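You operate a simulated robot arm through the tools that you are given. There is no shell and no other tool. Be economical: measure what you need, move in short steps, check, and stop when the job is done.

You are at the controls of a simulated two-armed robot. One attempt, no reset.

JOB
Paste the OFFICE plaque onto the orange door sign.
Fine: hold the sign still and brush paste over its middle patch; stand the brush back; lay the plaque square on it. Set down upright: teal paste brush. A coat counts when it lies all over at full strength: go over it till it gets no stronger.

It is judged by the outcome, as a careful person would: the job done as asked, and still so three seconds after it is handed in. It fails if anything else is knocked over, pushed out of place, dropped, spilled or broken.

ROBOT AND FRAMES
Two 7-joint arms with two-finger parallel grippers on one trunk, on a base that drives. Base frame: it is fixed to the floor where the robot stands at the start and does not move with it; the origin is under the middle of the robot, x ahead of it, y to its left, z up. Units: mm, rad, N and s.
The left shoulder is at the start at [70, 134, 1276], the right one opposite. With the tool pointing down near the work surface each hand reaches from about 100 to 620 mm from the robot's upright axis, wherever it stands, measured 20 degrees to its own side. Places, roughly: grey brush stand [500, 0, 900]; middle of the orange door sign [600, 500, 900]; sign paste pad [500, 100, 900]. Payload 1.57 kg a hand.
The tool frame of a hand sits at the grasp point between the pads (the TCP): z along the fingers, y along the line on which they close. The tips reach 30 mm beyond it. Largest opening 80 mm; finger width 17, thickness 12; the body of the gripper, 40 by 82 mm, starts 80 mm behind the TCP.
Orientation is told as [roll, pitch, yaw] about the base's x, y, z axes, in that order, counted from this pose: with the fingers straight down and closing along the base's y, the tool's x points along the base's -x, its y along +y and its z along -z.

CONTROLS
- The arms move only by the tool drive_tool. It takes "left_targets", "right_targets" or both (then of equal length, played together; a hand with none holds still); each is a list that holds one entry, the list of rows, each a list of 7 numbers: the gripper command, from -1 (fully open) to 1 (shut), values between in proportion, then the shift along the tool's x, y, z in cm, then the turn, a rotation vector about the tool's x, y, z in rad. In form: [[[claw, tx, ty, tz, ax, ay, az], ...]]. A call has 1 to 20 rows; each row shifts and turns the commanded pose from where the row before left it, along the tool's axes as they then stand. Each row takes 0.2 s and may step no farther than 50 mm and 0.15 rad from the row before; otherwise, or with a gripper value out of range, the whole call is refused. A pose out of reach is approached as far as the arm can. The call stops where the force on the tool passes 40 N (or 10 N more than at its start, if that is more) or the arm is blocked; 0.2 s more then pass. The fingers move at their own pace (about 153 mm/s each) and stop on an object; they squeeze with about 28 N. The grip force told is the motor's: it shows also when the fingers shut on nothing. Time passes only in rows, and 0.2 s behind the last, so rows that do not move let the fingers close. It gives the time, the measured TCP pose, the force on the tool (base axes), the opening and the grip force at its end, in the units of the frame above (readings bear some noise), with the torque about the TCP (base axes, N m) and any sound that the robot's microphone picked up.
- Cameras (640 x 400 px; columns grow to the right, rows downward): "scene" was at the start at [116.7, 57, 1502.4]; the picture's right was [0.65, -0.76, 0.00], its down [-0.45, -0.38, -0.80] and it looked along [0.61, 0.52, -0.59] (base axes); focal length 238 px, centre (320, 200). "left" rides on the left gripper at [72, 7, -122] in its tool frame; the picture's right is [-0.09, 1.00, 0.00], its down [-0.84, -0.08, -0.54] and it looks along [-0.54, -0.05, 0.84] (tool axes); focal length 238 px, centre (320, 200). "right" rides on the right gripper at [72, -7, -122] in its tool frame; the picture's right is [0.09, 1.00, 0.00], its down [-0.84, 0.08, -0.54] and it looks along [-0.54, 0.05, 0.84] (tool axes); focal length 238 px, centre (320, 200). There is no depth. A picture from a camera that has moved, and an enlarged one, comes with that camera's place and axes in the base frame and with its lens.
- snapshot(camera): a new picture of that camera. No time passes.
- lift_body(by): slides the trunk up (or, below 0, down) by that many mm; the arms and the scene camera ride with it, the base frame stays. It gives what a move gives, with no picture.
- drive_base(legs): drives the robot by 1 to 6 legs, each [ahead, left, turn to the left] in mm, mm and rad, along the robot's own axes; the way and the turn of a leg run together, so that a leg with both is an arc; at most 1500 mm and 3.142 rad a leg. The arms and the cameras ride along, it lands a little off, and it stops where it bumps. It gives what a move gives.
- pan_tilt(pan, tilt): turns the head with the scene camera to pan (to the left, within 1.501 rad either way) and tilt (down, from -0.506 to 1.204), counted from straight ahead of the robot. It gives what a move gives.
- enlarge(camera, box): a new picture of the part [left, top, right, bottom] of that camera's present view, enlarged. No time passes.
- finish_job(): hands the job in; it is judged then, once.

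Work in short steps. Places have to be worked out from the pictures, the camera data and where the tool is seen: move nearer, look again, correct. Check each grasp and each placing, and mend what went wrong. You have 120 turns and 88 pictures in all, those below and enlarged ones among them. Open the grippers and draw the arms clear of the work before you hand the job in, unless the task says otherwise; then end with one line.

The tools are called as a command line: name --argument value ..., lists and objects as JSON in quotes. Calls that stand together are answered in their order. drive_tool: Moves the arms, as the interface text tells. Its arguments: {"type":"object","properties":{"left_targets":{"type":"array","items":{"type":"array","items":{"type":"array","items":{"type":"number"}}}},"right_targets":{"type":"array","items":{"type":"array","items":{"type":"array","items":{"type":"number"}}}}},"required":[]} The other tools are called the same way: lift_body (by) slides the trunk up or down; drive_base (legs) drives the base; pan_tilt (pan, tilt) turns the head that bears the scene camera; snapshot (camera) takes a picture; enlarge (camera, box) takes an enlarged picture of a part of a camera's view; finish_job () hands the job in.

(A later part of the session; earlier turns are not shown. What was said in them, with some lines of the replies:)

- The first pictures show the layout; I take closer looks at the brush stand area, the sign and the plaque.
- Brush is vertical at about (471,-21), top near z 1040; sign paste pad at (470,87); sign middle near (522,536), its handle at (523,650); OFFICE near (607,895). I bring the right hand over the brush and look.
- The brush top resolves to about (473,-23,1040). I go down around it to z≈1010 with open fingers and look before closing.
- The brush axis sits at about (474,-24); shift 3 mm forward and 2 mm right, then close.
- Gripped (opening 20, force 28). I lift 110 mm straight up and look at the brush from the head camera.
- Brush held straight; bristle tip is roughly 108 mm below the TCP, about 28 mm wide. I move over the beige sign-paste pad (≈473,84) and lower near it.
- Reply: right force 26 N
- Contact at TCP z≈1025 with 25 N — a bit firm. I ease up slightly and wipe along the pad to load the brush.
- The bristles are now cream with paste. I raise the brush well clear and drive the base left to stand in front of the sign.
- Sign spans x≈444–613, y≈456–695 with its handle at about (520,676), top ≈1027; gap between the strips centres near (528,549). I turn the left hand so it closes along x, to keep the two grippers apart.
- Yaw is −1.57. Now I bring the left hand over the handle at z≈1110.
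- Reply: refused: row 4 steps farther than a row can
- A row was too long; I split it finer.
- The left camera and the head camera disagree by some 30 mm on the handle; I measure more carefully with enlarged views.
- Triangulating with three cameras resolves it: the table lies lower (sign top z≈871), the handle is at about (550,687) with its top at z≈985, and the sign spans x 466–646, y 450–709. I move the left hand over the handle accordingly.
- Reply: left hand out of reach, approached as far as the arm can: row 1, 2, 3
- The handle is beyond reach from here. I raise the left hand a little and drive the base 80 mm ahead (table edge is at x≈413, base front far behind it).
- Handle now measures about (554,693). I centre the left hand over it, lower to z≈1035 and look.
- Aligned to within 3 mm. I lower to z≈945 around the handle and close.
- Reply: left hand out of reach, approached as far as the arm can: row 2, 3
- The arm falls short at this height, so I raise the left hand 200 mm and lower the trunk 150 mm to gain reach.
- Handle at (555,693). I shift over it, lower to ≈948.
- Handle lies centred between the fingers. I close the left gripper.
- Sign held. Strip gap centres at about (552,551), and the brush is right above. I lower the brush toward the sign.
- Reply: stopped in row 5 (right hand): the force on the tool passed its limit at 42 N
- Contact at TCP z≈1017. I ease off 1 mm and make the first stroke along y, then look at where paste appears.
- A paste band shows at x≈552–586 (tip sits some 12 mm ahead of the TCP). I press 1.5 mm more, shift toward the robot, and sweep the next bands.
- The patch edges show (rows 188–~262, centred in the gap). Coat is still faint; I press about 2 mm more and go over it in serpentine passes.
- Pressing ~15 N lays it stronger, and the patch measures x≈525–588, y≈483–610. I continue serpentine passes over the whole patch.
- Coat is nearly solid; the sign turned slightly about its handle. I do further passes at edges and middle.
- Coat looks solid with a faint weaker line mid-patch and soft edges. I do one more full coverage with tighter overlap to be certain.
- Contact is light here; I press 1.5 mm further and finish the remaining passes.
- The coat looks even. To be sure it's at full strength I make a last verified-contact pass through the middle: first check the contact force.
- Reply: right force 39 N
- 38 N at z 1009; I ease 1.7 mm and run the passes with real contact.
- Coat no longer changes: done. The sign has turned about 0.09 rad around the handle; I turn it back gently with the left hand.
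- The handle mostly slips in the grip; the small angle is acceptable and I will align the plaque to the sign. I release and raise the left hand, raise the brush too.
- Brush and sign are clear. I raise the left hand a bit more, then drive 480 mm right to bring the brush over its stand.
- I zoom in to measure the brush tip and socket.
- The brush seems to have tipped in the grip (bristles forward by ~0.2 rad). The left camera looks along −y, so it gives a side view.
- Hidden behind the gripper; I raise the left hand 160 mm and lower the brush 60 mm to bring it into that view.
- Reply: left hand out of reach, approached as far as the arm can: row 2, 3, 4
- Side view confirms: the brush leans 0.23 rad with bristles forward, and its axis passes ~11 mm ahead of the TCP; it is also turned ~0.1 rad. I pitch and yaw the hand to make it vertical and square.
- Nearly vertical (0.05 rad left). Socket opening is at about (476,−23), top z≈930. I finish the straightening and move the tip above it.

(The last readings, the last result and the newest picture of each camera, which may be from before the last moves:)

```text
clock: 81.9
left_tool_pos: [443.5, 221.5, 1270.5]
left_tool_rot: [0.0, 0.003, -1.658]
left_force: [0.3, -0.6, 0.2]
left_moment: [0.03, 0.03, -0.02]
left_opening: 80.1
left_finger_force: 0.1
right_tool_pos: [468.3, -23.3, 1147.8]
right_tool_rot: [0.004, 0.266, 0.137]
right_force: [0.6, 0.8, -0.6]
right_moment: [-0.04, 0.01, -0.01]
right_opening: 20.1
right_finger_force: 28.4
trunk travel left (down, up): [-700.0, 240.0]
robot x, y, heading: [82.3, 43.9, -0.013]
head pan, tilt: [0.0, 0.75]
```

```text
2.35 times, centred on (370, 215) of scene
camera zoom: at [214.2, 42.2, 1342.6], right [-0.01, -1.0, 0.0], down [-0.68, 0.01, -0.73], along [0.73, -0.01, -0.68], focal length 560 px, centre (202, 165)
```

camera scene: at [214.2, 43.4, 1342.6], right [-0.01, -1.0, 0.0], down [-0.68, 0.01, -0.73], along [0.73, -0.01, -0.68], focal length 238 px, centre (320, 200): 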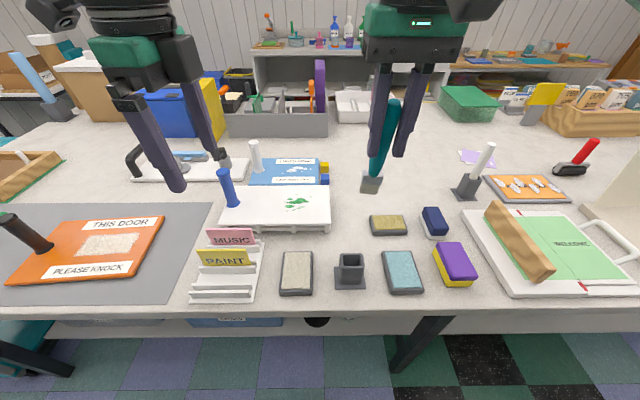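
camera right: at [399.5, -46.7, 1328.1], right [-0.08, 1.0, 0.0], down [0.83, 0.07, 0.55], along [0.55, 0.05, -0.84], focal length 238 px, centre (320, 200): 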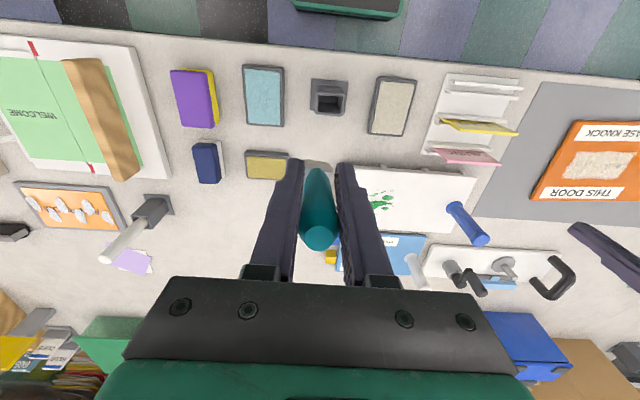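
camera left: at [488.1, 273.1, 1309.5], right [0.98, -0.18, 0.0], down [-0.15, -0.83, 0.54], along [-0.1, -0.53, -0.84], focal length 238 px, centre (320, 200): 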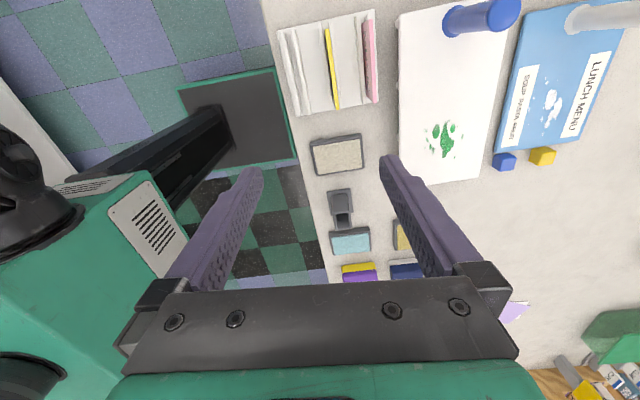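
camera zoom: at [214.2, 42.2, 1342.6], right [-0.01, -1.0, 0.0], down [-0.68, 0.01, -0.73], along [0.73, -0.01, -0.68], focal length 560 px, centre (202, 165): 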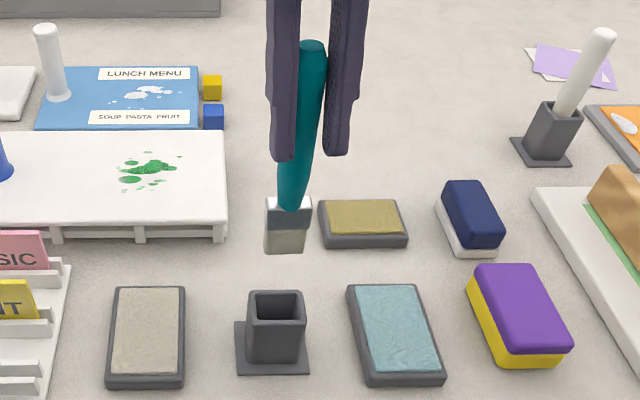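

Vertical to ~0.03 rad and square; tip x≈476, y≈−23. A tiny correction and I lower the tip to just above the socket rim.

drive_tool --right_targets '[[[1, 0.42, 0, 0.1, 0, -0.03, 0], [1, -0.5, 0, 2.0, 0, 0, 0], [1, -0.5, 0, 2.0, 0, 0, 0], [1, 0, 0, 0, 0, 0, 0]]]'

enlarge --camera "left" --box '[280, 120, 400, 270]'

enlarge --camera "scene" --box '[310, 180, 400, 300]'

```text
clock: 82.9
left_tool_pos: [443.2, 220.9, 1270.1]
left_tool_rot: [0.0, 0.001, -1.659]
left_force: [-0.3, 0.3, -0.6]
left_moment: [0.0, 0.01, -0.04]
left_opening: 80.0
left_finger_force: 0.1
right_tool_pos: [464.1, -22.7, 1104.0]
right_tool_rot: [0.005, 0.237, 0.139]
right_force: [0.8, 2.0, 0.1]
right_moment: [0.0, 0.03, -0.01]
right_opening: 20.4
right_finger_force: 27.9
trunk travel left (down, up): [-700.0, 240.0]
robot x, y, heading: [79.8, 42.5, -0.014]
head pan, tilt: [0.0, 0.75]
```

```text
2.67 times, centred on (340, 195) of left
camera zoom: at [454.7, 292.9, 1392.0], right [0.98, -0.18, 0.0], down [-0.15, -0.83, 0.54], along [-0.1, -0.53, -0.84], focal length 636 px, centre (267, 213)
```

zoom: 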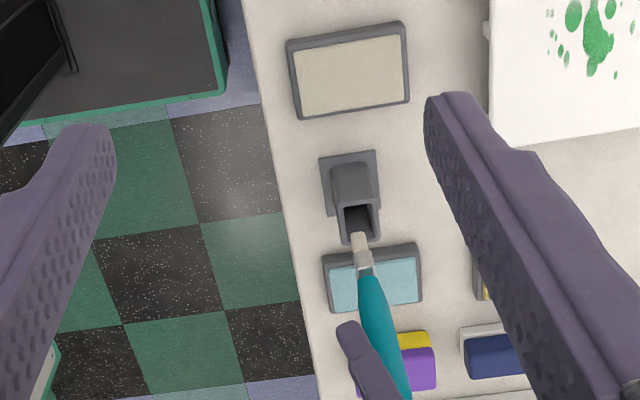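

```text
3.33 times, centred on (355, 240) of scene
camera zoom: at [213.6, 42.7, 1342.7], right [-0.01, -1.0, 0.0], down [-0.68, 0.01, -0.73], along [0.73, -0.01, -0.68], focal length 794 px, centre (203, 67)
```

zoom: 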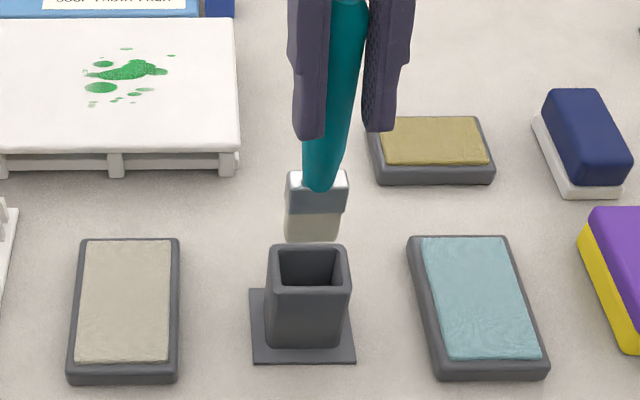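

Tip is centred over the 40 mm opening to within 2 mm. I lower it in, watching force.

drive_tool --right_targets '[[[1, -0.19, 0.1, -0.05, 0, 0, 0], [1, -0.35, 0, 1.46, 0, 0, 0], [1, -0.35, 0, 1.46, 0, 0, 0], [1, -0.35, 0, 1.46, 0, 0, 0], [1, -0.24, 0, 0.97, 0, 0, 0], [1, 0, 0, 0, 0, 0, 0]]]'

enlarge --camera "scene" --box '[310, 180, 400, 300]'

```text
clock: 84.0
left_tool_pos: [439.7, 221.3, 1271.9]
left_tool_rot: [0.002, 0.002, -1.66]
left_force: [0.3, 0.1, 0.1]
left_moment: [0.0, 0.0, 0.01]
left_opening: 80.1
left_finger_force: 0.1
right_tool_pos: [465.8, -23.7, 1064.5]
right_tool_rot: [0.008, 0.22, 0.139]
right_force: [-5.3, -1.7, 15.6]
right_moment: [-0.07, 0.51, 0.02]
right_opening: 20.3
right_finger_force: 27.9
trunk travel left (down, up): [-700.0, 240.0]
robot x, y, heading: [77.7, 42.8, -0.009]
head pan, tilt: [0.0, 0.75]
stopped in row 5 (right hand): the force on the tool passed its limit at 43 N (the readings are from after the stop); the commanded pose is now the measured one
```

```text
3.33 times, centred on (355, 240) of scene
camera zoom: at [211.1, 41.9, 1343.1], right [-0.01, -1.0, 0.0], down [-0.68, 0.01, -0.73], along [0.73, -0.01, -0.68], focal length 794 px, centre (203, 67)
```

zoom: 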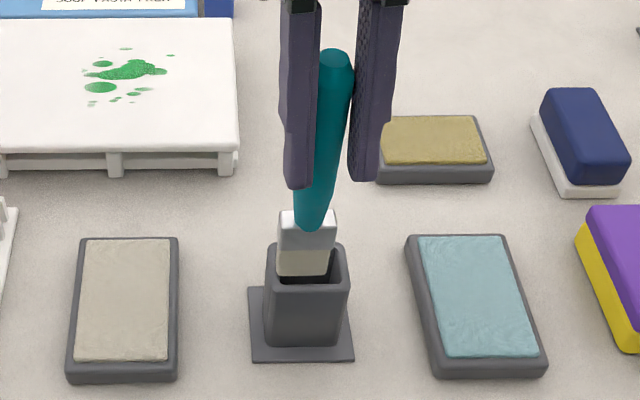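

The bristles seem caught at the far rim. I look from the side.

drive_tool --right_targets '[[[1, 0.28, 0, -1.17, 0, 0, 0], [1, 0, 0, 0, 0, 0, 0]]]'

enlarge --camera "left" --box '[310, 150, 370, 225]'

```text
clock: 84.5
left_tool_pos: [443.3, 221.1, 1270.6]
left_tool_rot: [0.0, 0.002, -1.658]
left_force: [-0.5, -0.3, -0.2]
left_moment: [0.0, -0.02, 0.01]
left_opening: 79.9
left_finger_force: 0.1
right_tool_pos: [467.7, -22.8, 1074.8]
right_tool_rot: [0.006, 0.223, 0.135]
right_force: [0.0, -0.6, 0.0]
right_moment: [0.01, 0.02, -0.02]
right_opening: 20.1
right_finger_force: 28.1
trunk travel left (down, up): [-700.0, 240.0]
robot x, y, heading: [83.6, 43.3, -0.011]
head pan, tilt: [0.0, 0.75]
```

```text
5.33 times, centred on (340, 188) of left
camera zoom: at [454.8, 292.4, 1392.0], right [0.98, -0.18, 0.0], down [-0.15, -0.83, 0.54], along [-0.1, -0.53, -0.84], focal length 1271 px, centre (213, 267)
```

zoom: 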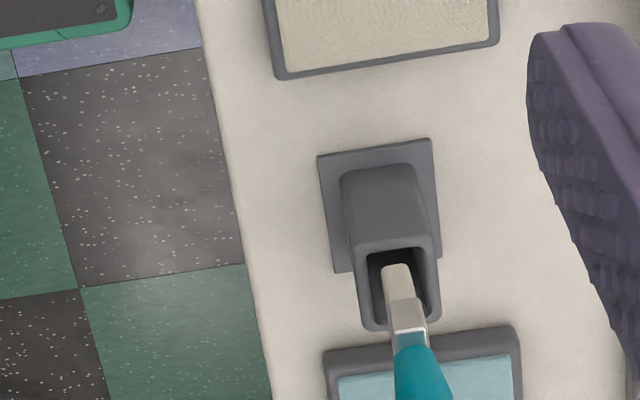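

Opening spans y −5…−42 while the brush's +y face is at about −8: it caught that rim. I shift 4.5 mm toward −y and try again gently.

drive_tool --right_targets '[[[1, 0, -0.45, 0, 0, 0, 0], [1, -0.23, 0, 0.97, 0, 0, 0], [1, -0.23, 0, 0.97, 0, 0, 0], [1, -0.23, 0, 0.97, 0, 0, 0], [1, 0, 0, 0, 0, 0, 0]]]'

enlarge --camera "scene" --box '[310, 180, 400, 300]'

```text
clock: 85.8
left_tool_pos: [442.6, 220.6, 1270.6]
left_tool_rot: [-0.003, 0.002, -1.659]
left_force: [-0.7, 0.3, 0.0]
left_moment: [0.02, -0.01, 0.0]
left_opening: 80.0
left_finger_force: 0.1
right_tool_pos: [468.1, -25.6, 1046.5]
right_tool_rot: [0.008, 0.223, 0.138]
right_force: [-0.2, 0.2, 0.0]
right_moment: [0.02, -0.01, -0.03]
right_opening: 20.0
right_finger_force: 28.0
trunk travel left (down, up): [-700.0, 240.0]
robot x, y, heading: [80.0, 44.8, -0.014]
head pan, tilt: [0.0, 0.75]
```

```text
3.33 times, centred on (355, 240) of scene
camera zoom: at [214.2, 42.4, 1342.6], right [-0.01, -1.0, 0.0], down [-0.68, 0.01, -0.73], along [0.73, -0.01, -0.68], focal length 794 px, centre (203, 67)
```

zoom: 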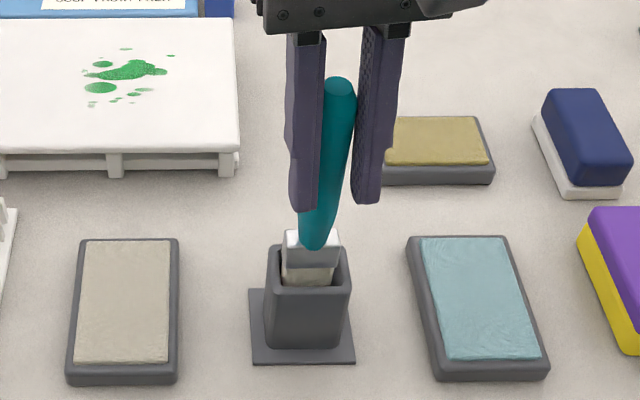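

It is inside the socket now with no force. I keep lowering in small steps.

drive_tool --right_targets '[[[1, -0.23, 0, 0.97, 0, 0, 0], [1, -0.23, 0, 0.97, 0, 0, 0], [1, -0.23, 0, 0.97, 0, 0, 0], [1, 0, 0, 0, 0, 0, 0]]]'

drive_tool --right_targets '[[[1, -0.12, 0, 0.49, 0, 0, 0], [1, -0.12, 0, 0.49, 0, 0, 0], [1, -0.12, 0, 0.49, 0, 0, 0], [1, 0, 0, 0, 0, 0, 0]]]'

enlarge --camera "scene" --box '[310, 180, 400, 300]'

```text
clock: 86.8
left_tool_pos: [442.3, 220.6, 1270.4]
left_tool_rot: [-0.001, 0.002, -1.659]
left_force: [-0.3, -0.4, 0.3]
left_moment: [-0.01, -0.01, 0.01]
left_opening: 80.1
left_finger_force: 0.0
right_tool_pos: [468.1, -27.2, 1016.5]
right_tool_rot: [0.007, 0.223, 0.138]
right_force: [0.3, -0.6, -0.1]
right_moment: [-0.03, 0.01, 0.01]
right_opening: 20.2
right_finger_force: 28.0
trunk travel left (down, up): [-700.0, 240.0]
robot x, y, heading: [81.1, 43.0, -0.009]
head pan, tilt: [0.0, 0.75]
```

```text
clock: 87.8
left_tool_pos: [442.3, 222.6, 1270.5]
left_tool_rot: [0.0, 0.003, -1.658]
left_force: [-0.1, -0.3, -0.2]
left_moment: [0.01, 0.01, 0.0]
left_opening: 80.0
left_finger_force: 0.1
right_tool_pos: [470.0, -24.8, 1001.9]
right_tool_rot: [0.007, 0.224, 0.139]
right_force: [0.3, -0.3, 3.2]
right_moment: [-0.02, 0.0, -0.01]
right_opening: 20.4
right_finger_force: 27.7
trunk travel left (down, up): [-700.0, 240.0]
robot x, y, heading: [77.6, 43.7, -0.014]
head pan, tilt: [0.0, 0.75]
```

```text
3.33 times, centred on (355, 240) of scene
camera zoom: at [213.8, 42.5, 1342.7], right [-0.01, -1.0, 0.0], down [-0.68, 0.01, -0.73], along [0.73, -0.01, -0.68], focal length 794 px, centre (203, 67)
```

zoom: 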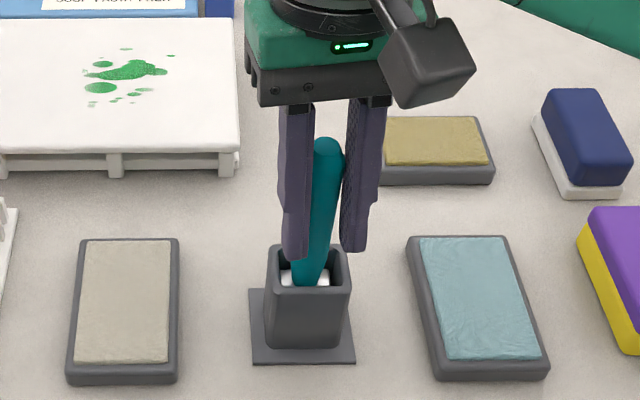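

Seated (3 N from the floor). I open and back out along the tool axis.

drive_tool --right_targets '[[[0.2, 0, 0, 0, 0, 0, 0], [-0.3, 0, 0, 0, 0, 0, 0], [-1, 0, 0, 0, 0, 0, 0], [-1, 0, 0, -3, 0, 0, 0], [-1, 0, 0, -4, 0, 0, 0], [-1, 0, 0, -4, 0, 0, 0], [-1, 0, 0, -4, 0, 0, 0]]]'

enlarge --camera "scene" --box '[310, 180, 400, 300]'

```text
clock: 89.3
left_tool_pos: [442.7, 222.8, 1271.0]
left_tool_rot: [0.0, 0.0, -1.657]
left_force: [-0.5, 0.2, 0.0]
left_moment: [-0.02, -0.03, -0.01]
left_opening: 79.9
left_finger_force: 0.0
right_tool_pos: [502.5, -23.1, 1147.3]
right_tool_rot: [0.007, 0.225, 0.139]
right_force: [-0.1, 0.3, -0.1]
right_moment: [0.0, -0.04, -0.02]
right_opening: 80.4
right_finger_force: 0.1
trunk travel left (down, up): [-700.0, 240.0]
robot x, y, heading: [84.0, 43.3, -0.016]
head pan, tilt: [0.0, 0.75]
```

```text
3.33 times, centred on (355, 240) of scene
camera zoom: at [213.3, 43.8, 1342.7], right [-0.01, -1.0, 0.0], down [-0.68, 0.01, -0.73], along [0.73, -0.01, -0.68], focal length 794 px, centre (203, 67)
```

zoom: 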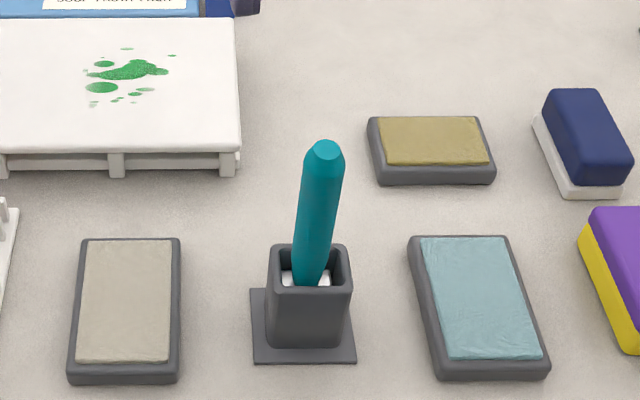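

The brush stands upright in its stand. I retract the right hand toward the body and drive left to in front of the plaques.

drive_tool --right_targets '[[[-1, 4.2, -0.9, -1.1, 0, 0, 0], [-1, 4.2, -0.9, -1.1, 0, 0, 0], [-1, 4.2, -0.9, -1.1, 0, 0, 0], [-1, 4.2, -0.9, -1.1, 0, 0, 0]]]'

drive_base --legs '[[0, 690, 0.014]]'

pan_tilt --pan 0.0 --tilt 0.85

snapshot --camera "scene"

snapshot --camera "left"

```text
clock: 90.3
left_tool_pos: [440.0, 221.2, 1273.2]
left_tool_rot: [0.001, 0.002, -1.657]
left_force: [-0.1, -0.6, 0.5]
left_moment: [-0.02, -0.04, 0.0]
left_opening: 80.0
left_finger_force: 0.2
right_tool_pos: [351.4, -82.5, 1227.6]
right_tool_rot: [0.01, 0.22, 0.14]
right_force: [-0.6, 0.7, -0.1]
right_moment: [0.04, -0.04, -0.04]
right_opening: 80.1
right_finger_force: 0.0
trunk travel left (down, up): [-700.0, 240.0]
robot x, y, heading: [82.6, 42.2, -0.01]
head pan, tilt: [0.0, 0.75]
```

```text
clock: 94.2
left_tool_pos: [440.6, 931.8, 1271.0]
left_tool_rot: [-0.002, 0.002, -1.637]
left_force: [-0.4, 0.6, -0.3]
left_moment: [0.02, 0.02, 0.0]
left_opening: 80.1
left_finger_force: 0.0
right_tool_pos: [358.0, 627.2, 1227.0]
right_tool_rot: [0.009, 0.223, 0.16]
right_force: [0.7, 0.3, 0.9]
right_moment: [0.0, 0.0, -0.01]
right_opening: 80.0
right_finger_force: 0.1
trunk travel left (down, up): [-700.0, 240.0]
robot x, y, heading: [79.8, 747.5, 0.013]
head pan, tilt: [0.0, 0.75]
```

```text
clock: 94.9
left_tool_pos: [439.8, 932.3, 1270.0]
left_tool_rot: [-0.001, 0.001, -1.636]
left_force: [0.1, -0.4, -0.7]
left_moment: [0.0, 0.04, 0.01]
left_opening: 80.1
left_finger_force: 0.2
right_tool_pos: [359.0, 627.8, 1226.3]
right_tool_rot: [0.007, 0.224, 0.159]
right_force: [0.1, -0.4, -0.2]
right_moment: [-0.02, 0.0, 0.0]
right_opening: 80.2
right_finger_force: 0.0
trunk travel left (down, up): [-700.0, 240.0]
robot x, y, heading: [82.2, 748.6, 0.013]
head pan, tilt: [0.0, 0.85]
```

```text
18 pictures are left
camera scene: at [210.2, 748.5, 1334.6], right [0.01, -1.0, 0.0], down [-0.75, -0.01, -0.66], along [0.66, 0.01, -0.75], focal length 238 px, centre (320, 200)
```

scene: 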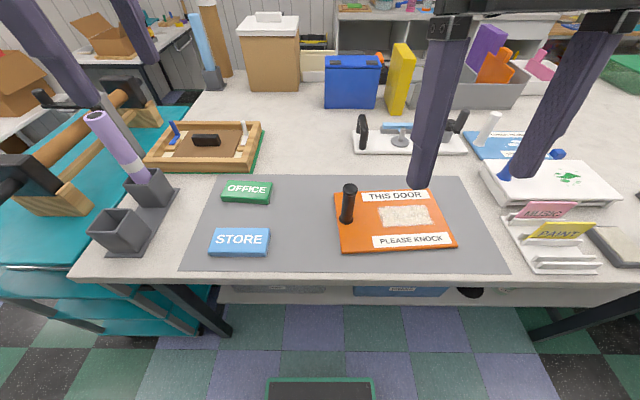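

```text
17 pictures are left
camera left: at [450.7, 1003.8, 1391.7], right [0.99, -0.16, 0.0], down [-0.13, -0.83, 0.54], along [-0.09, -0.53, -0.84], focal length 238 px, centre (320, 200)
```

left: 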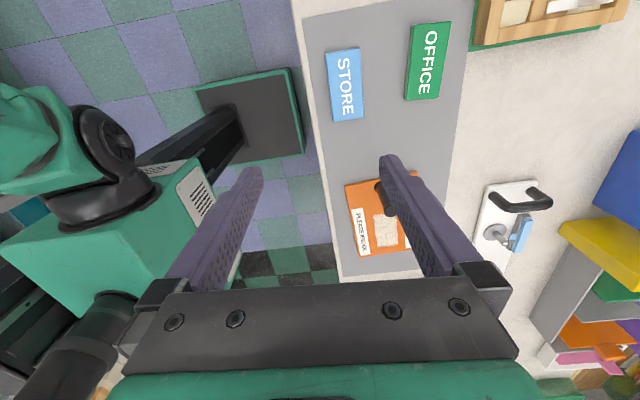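

OFFICE plaque is at about (640,951), top z≈882. I drive 60 mm ahead and 40 mm left for comfortable reach.

drive_base --legs '[[60, 40, -0.013]]'

```text
clock: 95.9
left_tool_pos: [498.1, 964.4, 1272.2]
left_tool_rot: [0.003, 0.003, -1.651]
left_force: [-0.6, -1.8, 0.0]
left_moment: [0.02, -0.02, -0.01]
left_opening: 79.9
left_finger_force: 0.1
right_tool_pos: [412.6, 660.6, 1227.8]
right_tool_rot: [0.009, 0.219, 0.148]
right_force: [0.6, -0.5, -0.2]
right_moment: [0.03, -0.01, 0.02]
right_opening: 80.1
right_finger_force: 0.0
trunk travel left (down, up): [-700.0, 240.0]
robot x, y, heading: [144.2, 789.8, -0.006]
head pan, tilt: [0.0, 0.85]
```

I move the left hand above the plaque to z≈1010.

drive_tool --left_targets '[[[-1, -0.02, 2.04, 3.7, 0, 0, 0], [-1, -0.02, 2.04, 3.7, 0, 0, 0], [-1, -0.02, 2.04, 3.7, 0, 0, 0], [-1, -0.02, 2.04, 3.7, 0, 0, 0], [-1, -0.02, 2.04, 3.7, 0, 0, 0], [-1, -0.02, 2.04, 3.7, 0, 0, 0], [-1, -0.02, 2.02, 4.0, 0, 0, 0], [-1, 0, 0, 0, 0, 0, 0]]]'

snapshot --camera "left"

```text
clock: 97.7
left_tool_pos: [643.1, 952.4, 1006.5]
left_tool_rot: [0.001, 0.001, -1.652]
left_force: [-0.2, -0.1, 0.5]
left_moment: [-0.01, -0.04, 0.0]
left_opening: 79.9
left_finger_force: 0.1
right_tool_pos: [415.4, 663.3, 1226.5]
right_tool_rot: [0.007, 0.222, 0.147]
right_force: [-0.3, 0.0, 0.4]
right_moment: [0.01, -0.02, -0.01]
right_opening: 80.0
right_finger_force: 0.0
trunk travel left (down, up): [-700.0, 240.0]
robot x, y, heading: [137.5, 786.3, -0.005]
head pan, tilt: [0.0, 0.85]
```

```text
16 pictures are left
camera left: at [655.7, 1023.8, 1127.1], right [0.99, -0.17, 0.0], down [-0.15, -0.83, 0.54], along [-0.09, -0.53, -0.84], focal length 238 px, centre (320, 200)
```

left: 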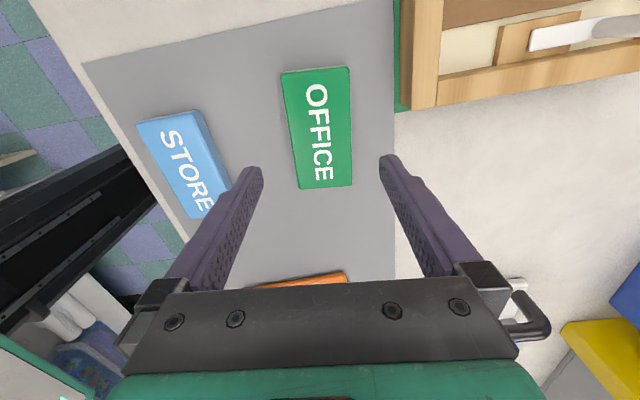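

The plaque lies square between the fingers (63 mm wide, aligned within 0.01 rad). I centre 6 mm along its length and lower to z≈897.

drive_tool --left_targets '[[[-1, -0.6, 0.13, 3, 0, 0, 0], [-1, 0, 0, 3, 0, 0, 0], [-1, 0, 0, 3, 0, 0, 0], [-1, 0, 0, 1.5, 0, 0, 0], [-1, 0, 0, 0, 0, 0, 0]]]'

snapshot --camera "left"

```text
clock: 98.9
left_tool_pos: [643.0, 946.9, 900.2]
left_tool_rot: [0.001, 0.001, -1.651]
left_force: [0.1, -0.6, 0.2]
left_moment: [0.03, -0.03, 0.0]
left_opening: 80.1
left_finger_force: 0.1
right_tool_pos: [416.0, 662.5, 1226.5]
right_tool_rot: [0.006, 0.224, 0.147]
right_force: [0.1, 0.6, -0.5]
right_moment: [0.0, 0.01, -0.01]
right_opening: 79.6
right_finger_force: 0.0
trunk travel left (down, up): [-700.0, 240.0]
robot x, y, heading: [137.2, 786.4, -0.003]
head pan, tilt: [0.0, 0.85]
```

```text
15 pictures are left
camera left: at [655.4, 1018.7, 1021.8], right [0.99, -0.17, 0.0], down [-0.14, -0.83, 0.54], along [-0.09, -0.53, -0.84], focal length 238 px, centre (320, 200)
```

left: 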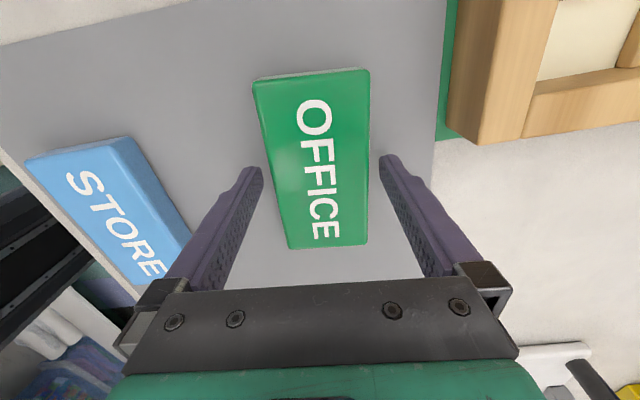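

Plaque top is near z 876, so fingers engage only ~5 mm. I lower 7 mm more, gently, and then close.

drive_tool --left_targets '[[[-1, -0.4, 0.1, 0.3, 0, 0, 0], [-1, 0, 0, 0.2, 0, 0, 0], [-1, 0, 0, 0.2, 0, 0, 0], [-1, 0, 0, 0, 0, 0, 0]]]'

```text
clock: 99.9
left_tool_pos: [645.8, 944.3, 894.5]
left_tool_rot: [-0.001, 0.002, -1.652]
left_force: [-0.5, 0.0, -0.1]
left_moment: [-0.02, 0.01, 0.0]
left_opening: 79.9
left_finger_force: 0.1
right_tool_pos: [416.3, 663.4, 1227.1]
right_tool_rot: [0.007, 0.223, 0.146]
right_force: [0.2, 0.0, -0.3]
right_moment: [0.02, -0.04, -0.01]
right_opening: 80.0
right_finger_force: 0.1
trunk travel left (down, up): [-700.0, 240.0]
robot x, y, heading: [139.9, 784.9, -0.001]
head pan, tilt: [0.0, 0.85]
```

drive_tool --left_targets '[[[-1, 0, 0, 0.2, 0, 0, 0], [-1, 0, 0, 0.1, 0, 0, 0], [-1, 0, 0, 0, 0, 0, 0], [1, 0, 0, 0, 0, 0, 0], [1, 0, 0, 0, 0, 0, 0], [1, 0, 0, 0, 0, 0, 0]]]'

snapshot --camera "left"

```text
clock: 101.3
left_tool_pos: [646.2, 941.8, 891.8]
left_tool_rot: [0.0, 0.002, -1.65]
left_force: [-0.4, -0.1, 1.0]
left_moment: [0.02, 0.01, -0.02]
left_opening: 64.1
left_finger_force: 27.4
right_tool_pos: [416.7, 663.7, 1226.1]
right_tool_rot: [0.008, 0.223, 0.146]
right_force: [0.3, -0.1, 0.1]
right_moment: [-0.04, -0.03, -0.02]
right_opening: 80.1
right_finger_force: 0.1
trunk travel left (down, up): [-700.0, 240.0]
robot x, y, heading: [141.1, 786.0, -0.004]
head pan, tilt: [0.0, 0.85]
```

```text
14 pictures are left
camera left: at [657.2, 1014.5, 1014.5], right [0.99, -0.17, 0.0], down [-0.14, -0.83, 0.54], along [-0.09, -0.53, -0.84], focal length 238 px, centre (320, 200)
```

left: 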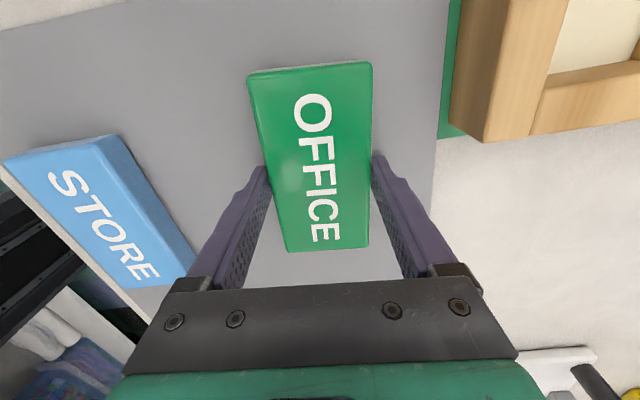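

Plaque gripped (64 mm), centred in the hand. I lift it and drive 240 mm right toward the sign.

drive_tool --left_targets '[[[1, 0, 0, -2, 0, 0, 0], [1, 0, 0, -4, 0, 0, 0], [1, 0, 0, -4, 0, 0, 0], [1, 0, 0, -4, 0, 0, 0], [1, 0, 0, -4, 0, 0, 0], [1, 0, 0, -4, 0, 0, 0]]]'

drive_base --legs '[[0, -240, 0]]'

snapshot --camera "scene"

```text
clock: 102.7
left_tool_pos: [644.0, 945.6, 1114.4]
left_tool_rot: [-0.002, 0.001, -1.65]
left_force: [-0.1, 0.3, 0.9]
left_moment: [-0.02, 0.01, 0.0]
left_opening: 64.0
left_finger_force: 28.3
right_tool_pos: [415.0, 663.6, 1227.2]
right_tool_rot: [0.006, 0.223, 0.146]
right_force: [0.1, 0.8, 0.0]
right_moment: [0.01, 0.0, -0.03]
right_opening: 80.1
right_finger_force: 0.0
trunk travel left (down, up): [-700.0, 240.0]
robot x, y, heading: [141.6, 784.3, -0.007]
head pan, tilt: [0.0, 0.85]
```

```text
clock: 104.5
left_tool_pos: [642.8, 704.0, 1113.9]
left_tool_rot: [-0.001, -0.001, -1.653]
left_force: [0.1, 0.2, -0.2]
left_moment: [-0.02, 0.04, 0.01]
left_opening: 64.1
left_finger_force: 27.8
right_tool_pos: [413.3, 421.7, 1227.2]
right_tool_rot: [0.007, 0.223, 0.144]
right_force: [-0.1, 0.0, 0.6]
right_moment: [0.01, 0.01, 0.01]
right_opening: 80.0
right_finger_force: 0.1
trunk travel left (down, up): [-700.0, 240.0]
robot x, y, heading: [136.8, 542.5, -0.006]
head pan, tilt: [0.0, 0.85]
```

```text
13 pictures are left
camera scene: at [268.3, 545.4, 1334.6], right [-0.01, -1.0, 0.0], down [-0.75, 0.0, -0.66], along [0.66, 0.0, -0.75], focal length 238 px, centre (320, 200)
```

scene: 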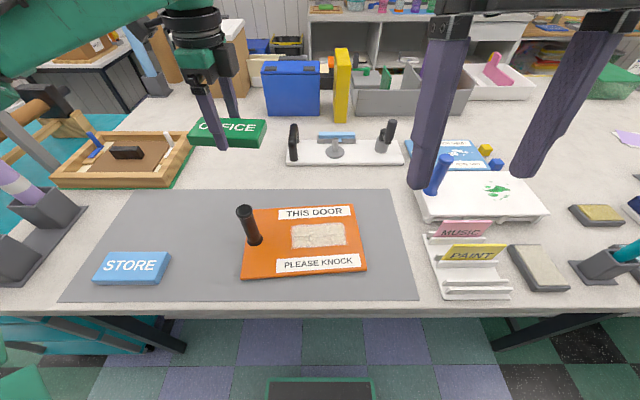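

enlarge --camera "scene" --box '[230, 190, 380, 284]'

```text
4.26 times, centred on (305, 237) of scene
camera zoom: at [268.3, 545.4, 1334.6], right [-0.01, -1.0, 0.0], down [-0.75, 0.0, -0.66], along [0.66, 0.0, -0.75], focal length 1014 px, centre (384, 43)
```

zoom: 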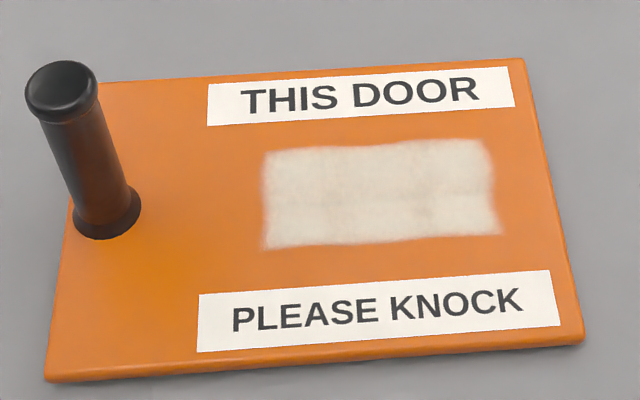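

Paste patch centre is at about (570,548), sign yaw ≈ +0.07. I rotate the plaque to match and move it above the patch.

drive_tool --left_targets '[[[1, 0, 0, 0, 0, 0, -0.0765], [1, 0, 0, 0, 0, 0, -0.0765], [1, -3, -1.67, 0, 0, 0, 0], [1, -3, -1.67, 0, 0, 0, 0], [1, -3, -1.67, 0, 0, 0, 0], [1, -3, -1.67, 0, 0, 0, 0], [1, -3, -1.67, 0, 0, 0, 0], [1, 0, 0, 4, 0, 0, 0], [1, 0, 0, 4, 0, 0, 0], [1, 0, 0, 3, 0, 0, 0], [1, 0, 0, 0, 0, 0, 0]]]'

enlarge --camera "scene" --box '[230, 170, 380, 284]'

snapshot --camera "left"

```text
clock: 106.9
left_tool_pos: [595.6, 640.6, 1000.0]
left_tool_rot: [0.003, 0.0, -1.502]
left_force: [4.5, -3.7, 21.1]
left_moment: [0.71, 0.68, -0.04]
left_opening: 64.4
left_finger_force: 28.1
left hand out of reach, approached as far as the arm can: row 4, 5, 6, 7
right_tool_pos: [413.7, 420.5, 1226.8]
right_tool_rot: [0.008, 0.222, 0.144]
right_force: [0.0, 1.5, -0.1]
right_moment: [-0.03, -0.01, 0.03]
right_opening: 79.8
right_finger_force: 0.0
trunk travel left (down, up): [-700.0, 240.0]
robot x, y, heading: [144.0, 545.9, -0.007]
head pan, tilt: [0.0, 0.85]
```

```text
3.51 times, centred on (305, 227) of scene
camera zoom: at [267.0, 542.3, 1335.0], right [-0.01, -1.0, 0.0], down [-0.75, 0.01, -0.66], along [0.66, 0.0, -0.75], focal length 836 px, centre (373, 105)
```

zoom: 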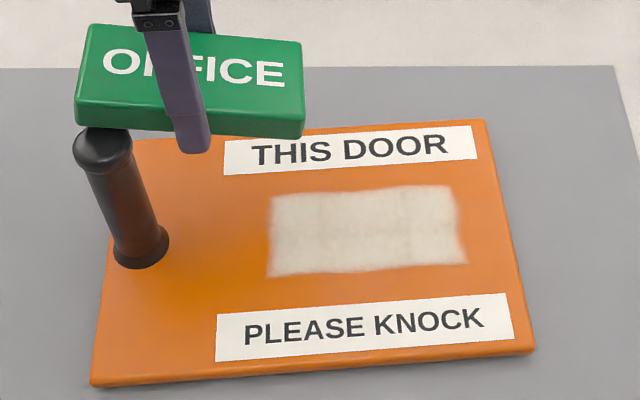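

```text
10 pictures are left
camera left: at [596.1, 713.9, 1121.5], right [1.0, -0.02, 0.0], down [-0.02, -0.84, 0.54], along [-0.01, -0.54, -0.84], focal length 238 px, centre (320, 200)
```

left: 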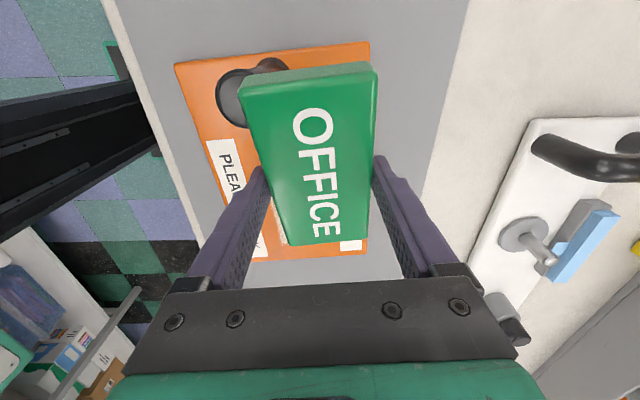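

The arm couldn't cross that far, and the plaque came to rest on the handle. I lift it straight up and then drive the base right by 130 mm so the target is on the left arm's side.

drive_tool --left_targets '[[[1, 0, 0, -2, 0, 0, 0], [1, 0, 0, -4, 0, 0, 0], [1, 0, 0, -4, 0, 0, 0], [1, 0, 0, -2, 0, 0, 0], [1, 0, 0, 0, 0, 0, 0]]]'

drive_base --legs '[[0, -130, 0.006]]'

```text
clock: 108.1
left_tool_pos: [595.9, 647.1, 1123.3]
left_tool_rot: [0.0, 0.001, -1.499]
left_force: [-0.9, 0.1, -0.5]
left_moment: [-0.02, -0.01, 0.04]
left_opening: 63.9
left_finger_force: 28.0
left hand out of reach, approached as far as the arm can: row 4
right_tool_pos: [413.5, 421.5, 1227.1]
right_tool_rot: [0.007, 0.222, 0.142]
right_force: [-0.2, -0.2, 0.0]
right_moment: [0.04, 0.03, 0.01]
right_opening: 80.1
right_finger_force: 0.0
trunk travel left (down, up): [-700.0, 240.0]
robot x, y, heading: [138.6, 542.3, -0.002]
head pan, tilt: [0.0, 0.85]
```

```text
clock: 109.3
left_tool_pos: [594.9, 524.7, 1122.8]
left_tool_rot: [-0.001, 0.0, -1.493]
left_force: [0.0, 1.1, -0.7]
left_moment: [-0.02, -0.02, 0.0]
left_opening: 63.9
left_finger_force: 28.4
right_tool_pos: [415.4, 297.1, 1227.8]
right_tool_rot: [0.005, 0.223, 0.152]
right_force: [0.1, 0.0, 0.4]
right_moment: [-0.01, 0.01, 0.02]
right_opening: 79.9
right_finger_force: 0.1
trunk travel left (down, up): [-700.0, 240.0]
robot x, y, heading: [140.2, 413.2, 0.002]
head pan, tilt: [0.0, 0.85]
```

drive_tool --left_targets '[[[1, 1.27, -1.15, 0, 0, 0, 0], [1, 1.27, -1.16, 0, 0, 0, 0], [1, 0, 0, 4, 0, 0, 0], [1, 0, 0, 4, 0, 0, 0], [1, 0, 0, 4, 0, 0, 0], [1, 0, 0, 3.5, 0, 0, 0], [1, 0, 0, 0, 0, 0, 0]]]'

enlarge --camera "scene" --box '[190, 180, 340, 284]'

snapshot --camera "left"

```text
clock: 110.9
left_tool_pos: [572.2, 549.5, 967.0]
left_tool_rot: [0.0, 0.003, -1.492]
left_force: [-0.1, 0.1, 0.5]
left_moment: [-0.03, 0.04, 0.0]
left_opening: 63.9
left_finger_force: 27.8
right_tool_pos: [414.8, 295.7, 1228.0]
right_tool_rot: [0.006, 0.222, 0.151]
right_force: [-0.6, -0.4, 0.1]
right_moment: [-0.04, 0.01, 0.01]
right_opening: 80.2
right_finger_force: 0.0
trunk travel left (down, up): [-700.0, 240.0]
robot x, y, heading: [141.7, 414.9, 0.006]
head pan, tilt: [0.0, 0.85]
```

```text
3.85 times, centred on (265, 232) of scene
camera zoom: at [267.5, 417.2, 1334.6], right [0.0, -1.0, 0.0], down [-0.75, 0.0, -0.66], along [0.66, 0.0, -0.75], focal length 916 px, centre (532, 77)
```

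zoom: 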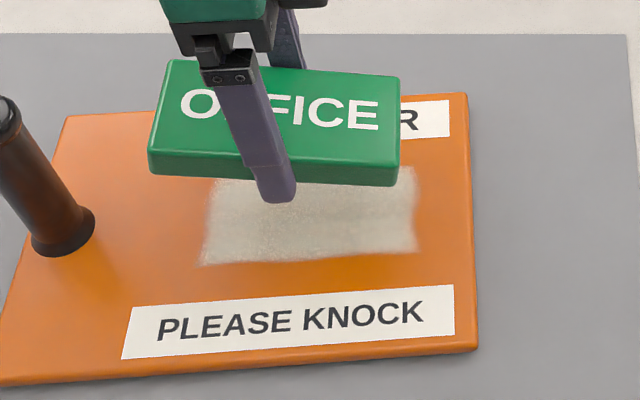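

```text
8 pictures are left
camera left: at [572.4, 622.3, 1088.9], right [1.0, -0.01, 0.0], down [-0.01, -0.84, 0.54], along [-0.01, -0.54, -0.84], focal length 238 px, centre (320, 200)
```

left: 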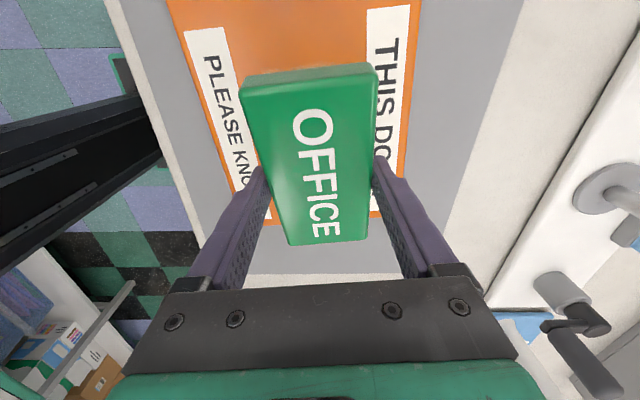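

Patch centre checks at (570,548) and the plaque centre sits at the TCP, but the touch on the handle tipped the plaque in the grip ~0.15 rad (+y end up). I level it by turning the hand, fine-correct, lower to z≈930 and look.

drive_tool --left_targets '[[[1, 0.2, -0.2, 0, 0, -0.075, 0], [1, 0, 0, 0, 0, -0.075, 0], [1, 0.3, 0, 1.9, 0, 0, 0], [1, 0.27, 0, 1.75, 0, 0, 0], [1, 0, 0, 0, 0, 0, 0]]]'

enlarge --camera "scene" --box '[190, 180, 340, 284]'

```text
clock: 112.1
left_tool_pos: [568.7, 550.4, 930.0]
left_tool_rot: [0.001, -0.151, -1.491]
left_force: [-0.1, 0.3, -1.1]
left_moment: [-0.02, -0.04, 0.0]
left_opening: 63.6
left_finger_force: 27.8
right_tool_pos: [415.5, 295.1, 1226.8]
right_tool_rot: [0.008, 0.223, 0.152]
right_force: [0.6, 0.4, -0.9]
right_moment: [-0.01, -0.03, 0.0]
right_opening: 79.6
right_finger_force: 0.0
trunk travel left (down, up): [-700.0, 240.0]
robot x, y, heading: [139.8, 416.8, 0.002]
head pan, tilt: [0.0, 0.85]
```

```text
3.85 times, centred on (265, 232) of scene
camera zoom: at [267.5, 417.1, 1334.6], right [0.0, -1.0, 0.0], down [-0.75, 0.0, -0.66], along [0.66, 0.0, -0.75], focal length 916 px, centre (532, 77)
```

zoom: 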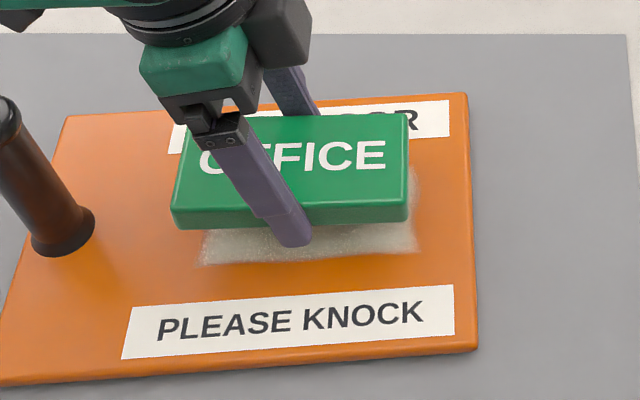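

Nearly level (about 0.04 rad left) and slightly to +y. I correct that and lower to ~10 mm above the sign.

drive_tool --left_targets '[[[1, -0.25, 0, 0, 0, -0.04, 0], [1, 0.17, 0, 0.88, 0, 0, 0], [1, 0.17, 0, 0.88, 0, 0, 0], [1, 0, 0, 0, 0, 0, 0]]]'

enlarge --camera "scene" --box '[210, 195, 320, 274]'

```text
clock: 113.1
left_tool_pos: [567.4, 546.4, 911.2]
left_tool_rot: [0.001, -0.187, -1.493]
left_force: [0.4, 0.3, -0.5]
left_moment: [0.0, 0.0, 0.01]
left_opening: 63.9
left_finger_force: 28.2
right_tool_pos: [415.5, 296.3, 1226.3]
right_tool_rot: [0.007, 0.223, 0.153]
right_force: [0.0, 0.5, 0.2]
right_moment: [-0.02, 0.02, -0.01]
right_opening: 79.8
right_finger_force: 0.1
trunk travel left (down, up): [-700.0, 240.0]
robot x, y, heading: [136.6, 416.7, 0.003]
head pan, tilt: [0.0, 0.85]
```

```text
5.06 times, centred on (265, 234) of scene
camera zoom: at [267.6, 417.2, 1334.6], right [0.0, -1.0, 0.0], down [-0.75, 0.0, -0.66], along [0.66, 0.0, -0.75], focal length 1206 px, centre (598, 25)
```

zoom: 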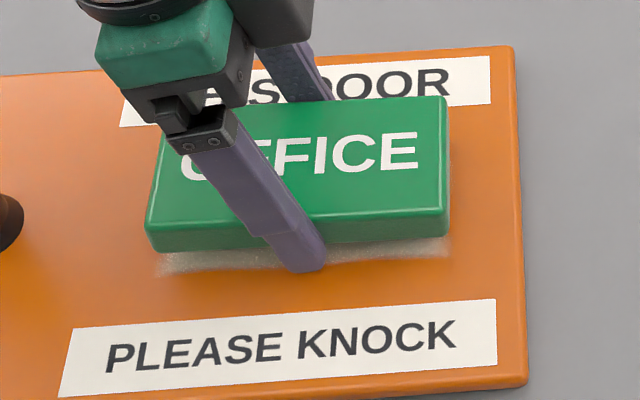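

Aligned to within ~2 mm. I nudge (−2 mm x, +1.5 mm y) and lower in 2 mm steps until contact.

drive_tool --left_targets '[[[1, 0.15, -0.2, 0, 0, 0, 0], [1, 0.037, 0, 0.2, 0, 0, 0], [1, 0.037, 0, 0.2, 0, 0, 0], [1, 0.037, 0, 0.2, 0, 0, 0], [1, 0, 0, 0, 0, 0, 0]]]'

```text
clock: 114.3
left_tool_pos: [566.2, 547.5, 906.8]
left_tool_rot: [0.001, -0.191, -1.492]
left_force: [0.5, -0.3, 2.8]
left_moment: [-0.01, 0.04, 0.0]
left_opening: 63.7
left_finger_force: 28.0
right_tool_pos: [414.7, 296.1, 1227.3]
right_tool_rot: [0.007, 0.224, 0.153]
right_force: [0.0, 0.0, 0.2]
right_moment: [0.03, -0.04, 0.02]
right_opening: 80.0
right_finger_force: 0.0
trunk travel left (down, up): [-700.0, 240.0]
robot x, y, heading: [139.0, 413.8, 0.003]
head pan, tilt: [0.0, 0.85]
```

Light contact (2.8 N) begins. I press a little further.

drive_tool --left_targets '[[[1, 0.03, 0, 0.15, 0, 0, 0], [1, 0.03, 0, 0.15, 0, 0, 0], [1, 0, 0, 0, 0, 0, 0]]]'

enlarge --camera "scene" --box '[210, 195, 320, 274]'

```text
clock: 115.1
left_tool_pos: [566.9, 547.9, 905.9]
left_tool_rot: [0.009, -0.19, -1.494]
left_force: [5.4, 3.7, 34.6]
left_moment: [0.09, 0.97, -0.14]
left_opening: 63.8
left_finger_force: 28.1
right_tool_pos: [412.8, 295.3, 1228.5]
right_tool_rot: [0.006, 0.221, 0.152]
right_force: [0.4, 0.9, 0.3]
right_moment: [0.02, 0.0, 0.02]
right_opening: 79.9
right_finger_force: 0.0
trunk travel left (down, up): [-700.0, 240.0]
robot x, y, heading: [137.8, 417.5, 0.003]
head pan, tilt: [0.0, 0.85]
```

```text
5.06 times, centred on (265, 234) of scene
camera zoom: at [264.7, 416.5, 1335.4], right [0.0, -1.0, 0.0], down [-0.75, 0.0, -0.66], along [0.66, 0.0, -0.75], focal length 1206 px, centre (598, 25)
```

zoom: 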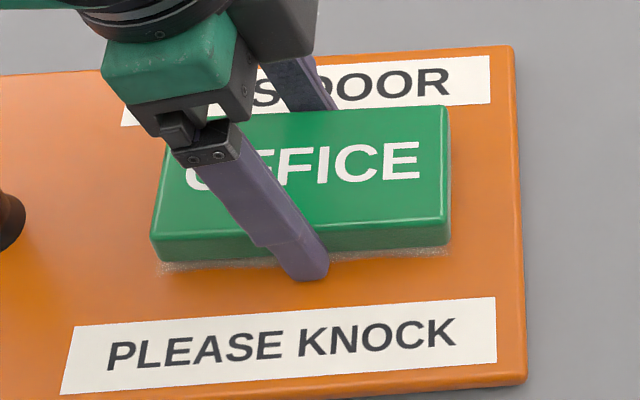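

Plaque rests about 4 mm too far from the robot (paste line visible in front). I lift slightly, shift 3.5 mm toward the robot and lower again.

drive_tool --left_targets '[[[1, -0.06, 0, -0.35, 0, 0, 0], [1, 0, -0.35, 0, 0, 0, 0], [1, 0.03, 0, 0.15, 0, 0, 0], [1, 0.02, 0, 0.1, 0, 0, 0], [1, 0, 0, 0, 0, 0, 0]]]'

```text
clock: 116.3
left_tool_pos: [561.4, 548.3, 906.5]
left_tool_rot: [0.005, -0.19, -1.493]
left_force: [5.5, 2.5, 34.0]
left_moment: [0.07, 0.69, -0.24]
left_opening: 63.8
left_finger_force: 27.6
right_tool_pos: [412.2, 294.7, 1227.0]
right_tool_rot: [0.009, 0.221, 0.151]
right_force: [-0.2, -0.1, -0.6]
right_moment: [0.02, 0.03, 0.0]
right_opening: 79.8
right_finger_force: 0.0
trunk travel left (down, up): [-700.0, 240.0]
robot x, y, heading: [135.4, 418.4, 0.001]
head pan, tilt: [0.0, 0.85]
```

enlarge --camera "scene" --box '[210, 195, 320, 274]'

```text
5.06 times, centred on (265, 234) of scene
camera zoom: at [264.5, 415.9, 1335.1], right [0.0, -1.0, 0.0], down [-0.75, 0.0, -0.66], along [0.66, 0.0, -0.75], focal length 1206 px, centre (598, 25)
```

zoom: 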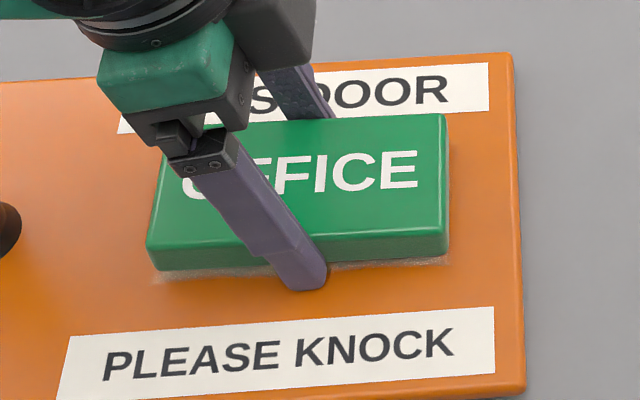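

Now aligned within ~2 mm. I relieve the pressure by 1 mm, open, and withdraw along the tool axis.

drive_tool --left_targets '[[[1, -0.02, 0, -0.12, 0, 0, 0], [1, 0, 0, 0, 0, 0, 0], [0.2, 0, 0, 0, 0, 0, 0], [-0.4, 0, 0, 0, 0, 0, 0], [-1, 0, 0, 0, 0, 0, 0], [-1, 0, 0, 0, 0, 0, 0], [-1, 0, 0, -1.5, 0, 0, 0], [-1, 0, 0, -3, 0, 0, 0], [-1, 0, 0, -4, 0, 0, 0], [-1, 0, 0, -4, 0, 0, 0], [-1, 0, 0, -4, 0, 0, 0]]]'

enlarge --camera "scene" --box '[200, 185, 330, 284]'

```text
clock: 118.7
left_tool_pos: [559.2, 576.2, 1069.1]
left_tool_rot: [-0.001, -0.187, -1.493]
left_force: [-0.3, -0.6, 0.1]
left_moment: [0.01, 0.02, 0.0]
left_opening: 79.8
left_finger_force: 0.1
right_tool_pos: [414.6, 297.1, 1226.6]
right_tool_rot: [0.008, 0.223, 0.152]
right_force: [-0.4, 0.5, 0.6]
right_moment: [-0.04, -0.01, -0.01]
right_opening: 80.1
right_finger_force: 0.1
trunk travel left (down, up): [-700.0, 240.0]
robot x, y, heading: [139.5, 415.1, 0.002]
head pan, tilt: [0.0, 0.85]
```

```text
4.04 times, centred on (265, 234) of scene
camera zoom: at [266.7, 416.7, 1334.7], right [0.0, -1.0, 0.0], down [-0.75, 0.0, -0.66], along [0.66, 0.0, -0.75], focal length 962 px, centre (542, 61)
```

zoom: 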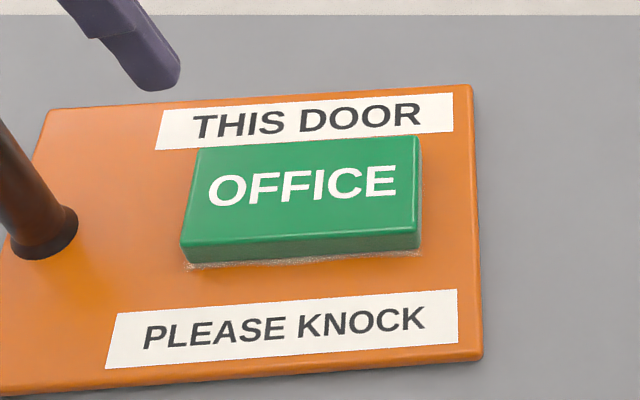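

The plaque lies flat and square on the patch. I draw the left arm clear and take a final look, including the brush.

drive_tool --left_targets '[[[-1, 0, 0, -4, 0, 0, 0], [-1, 0, -3, -3, 0, 0, 0], [-1, 0, -3, -3, 0, 0, 0], [-1, 0, -3, -1, 0, 0, 0], [-1, 0, -2, 0, 0, 0, 0]]]'

snapshot --camera "scene"

```text
clock: 119.9
left_tool_pos: [448.4, 588.5, 1175.0]
left_tool_rot: [-0.001, -0.189, -1.492]
left_force: [0.4, 0.6, 0.6]
left_moment: [0.02, 0.0, 0.0]
left_opening: 80.0
left_finger_force: 0.1
right_tool_pos: [414.0, 295.0, 1228.4]
right_tool_rot: [0.007, 0.222, 0.151]
right_force: [0.1, -0.9, -0.3]
right_moment: [0.03, -0.06, -0.02]
right_opening: 80.2
right_finger_force: 0.1
trunk travel left (down, up): [-700.0, 240.0]
robot x, y, heading: [138.4, 412.4, -0.001]
head pan, tilt: [0.0, 0.85]
```

```text
2 pictures are left
camera scene: at [266.7, 417.1, 1334.7], right [0.0, -1.0, 0.0], down [-0.75, 0.0, -0.66], along [0.66, 0.0, -0.75], focal length 238 px, centre (320, 200)
```

scene: 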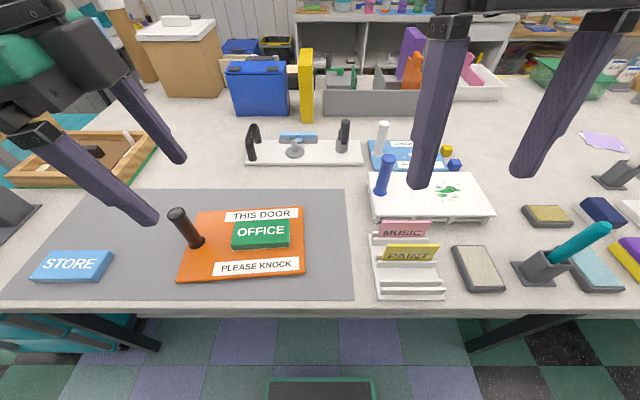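

Everything is in place: plaque square on the sign, brush upright in its stand, grippers open and clear. I hand the job in.

finish_job

```text
The job is handed in.
```

The OFFICE plaque is pasted square on the orange door sign, within about 2 mm of the paste patch. The teal brush is back upright in its stand, and both grippers are open and clear. While I was brushing, the sign turned about 0.07 rad around its handle, and I aligned the plaque to the sign as it now lies.
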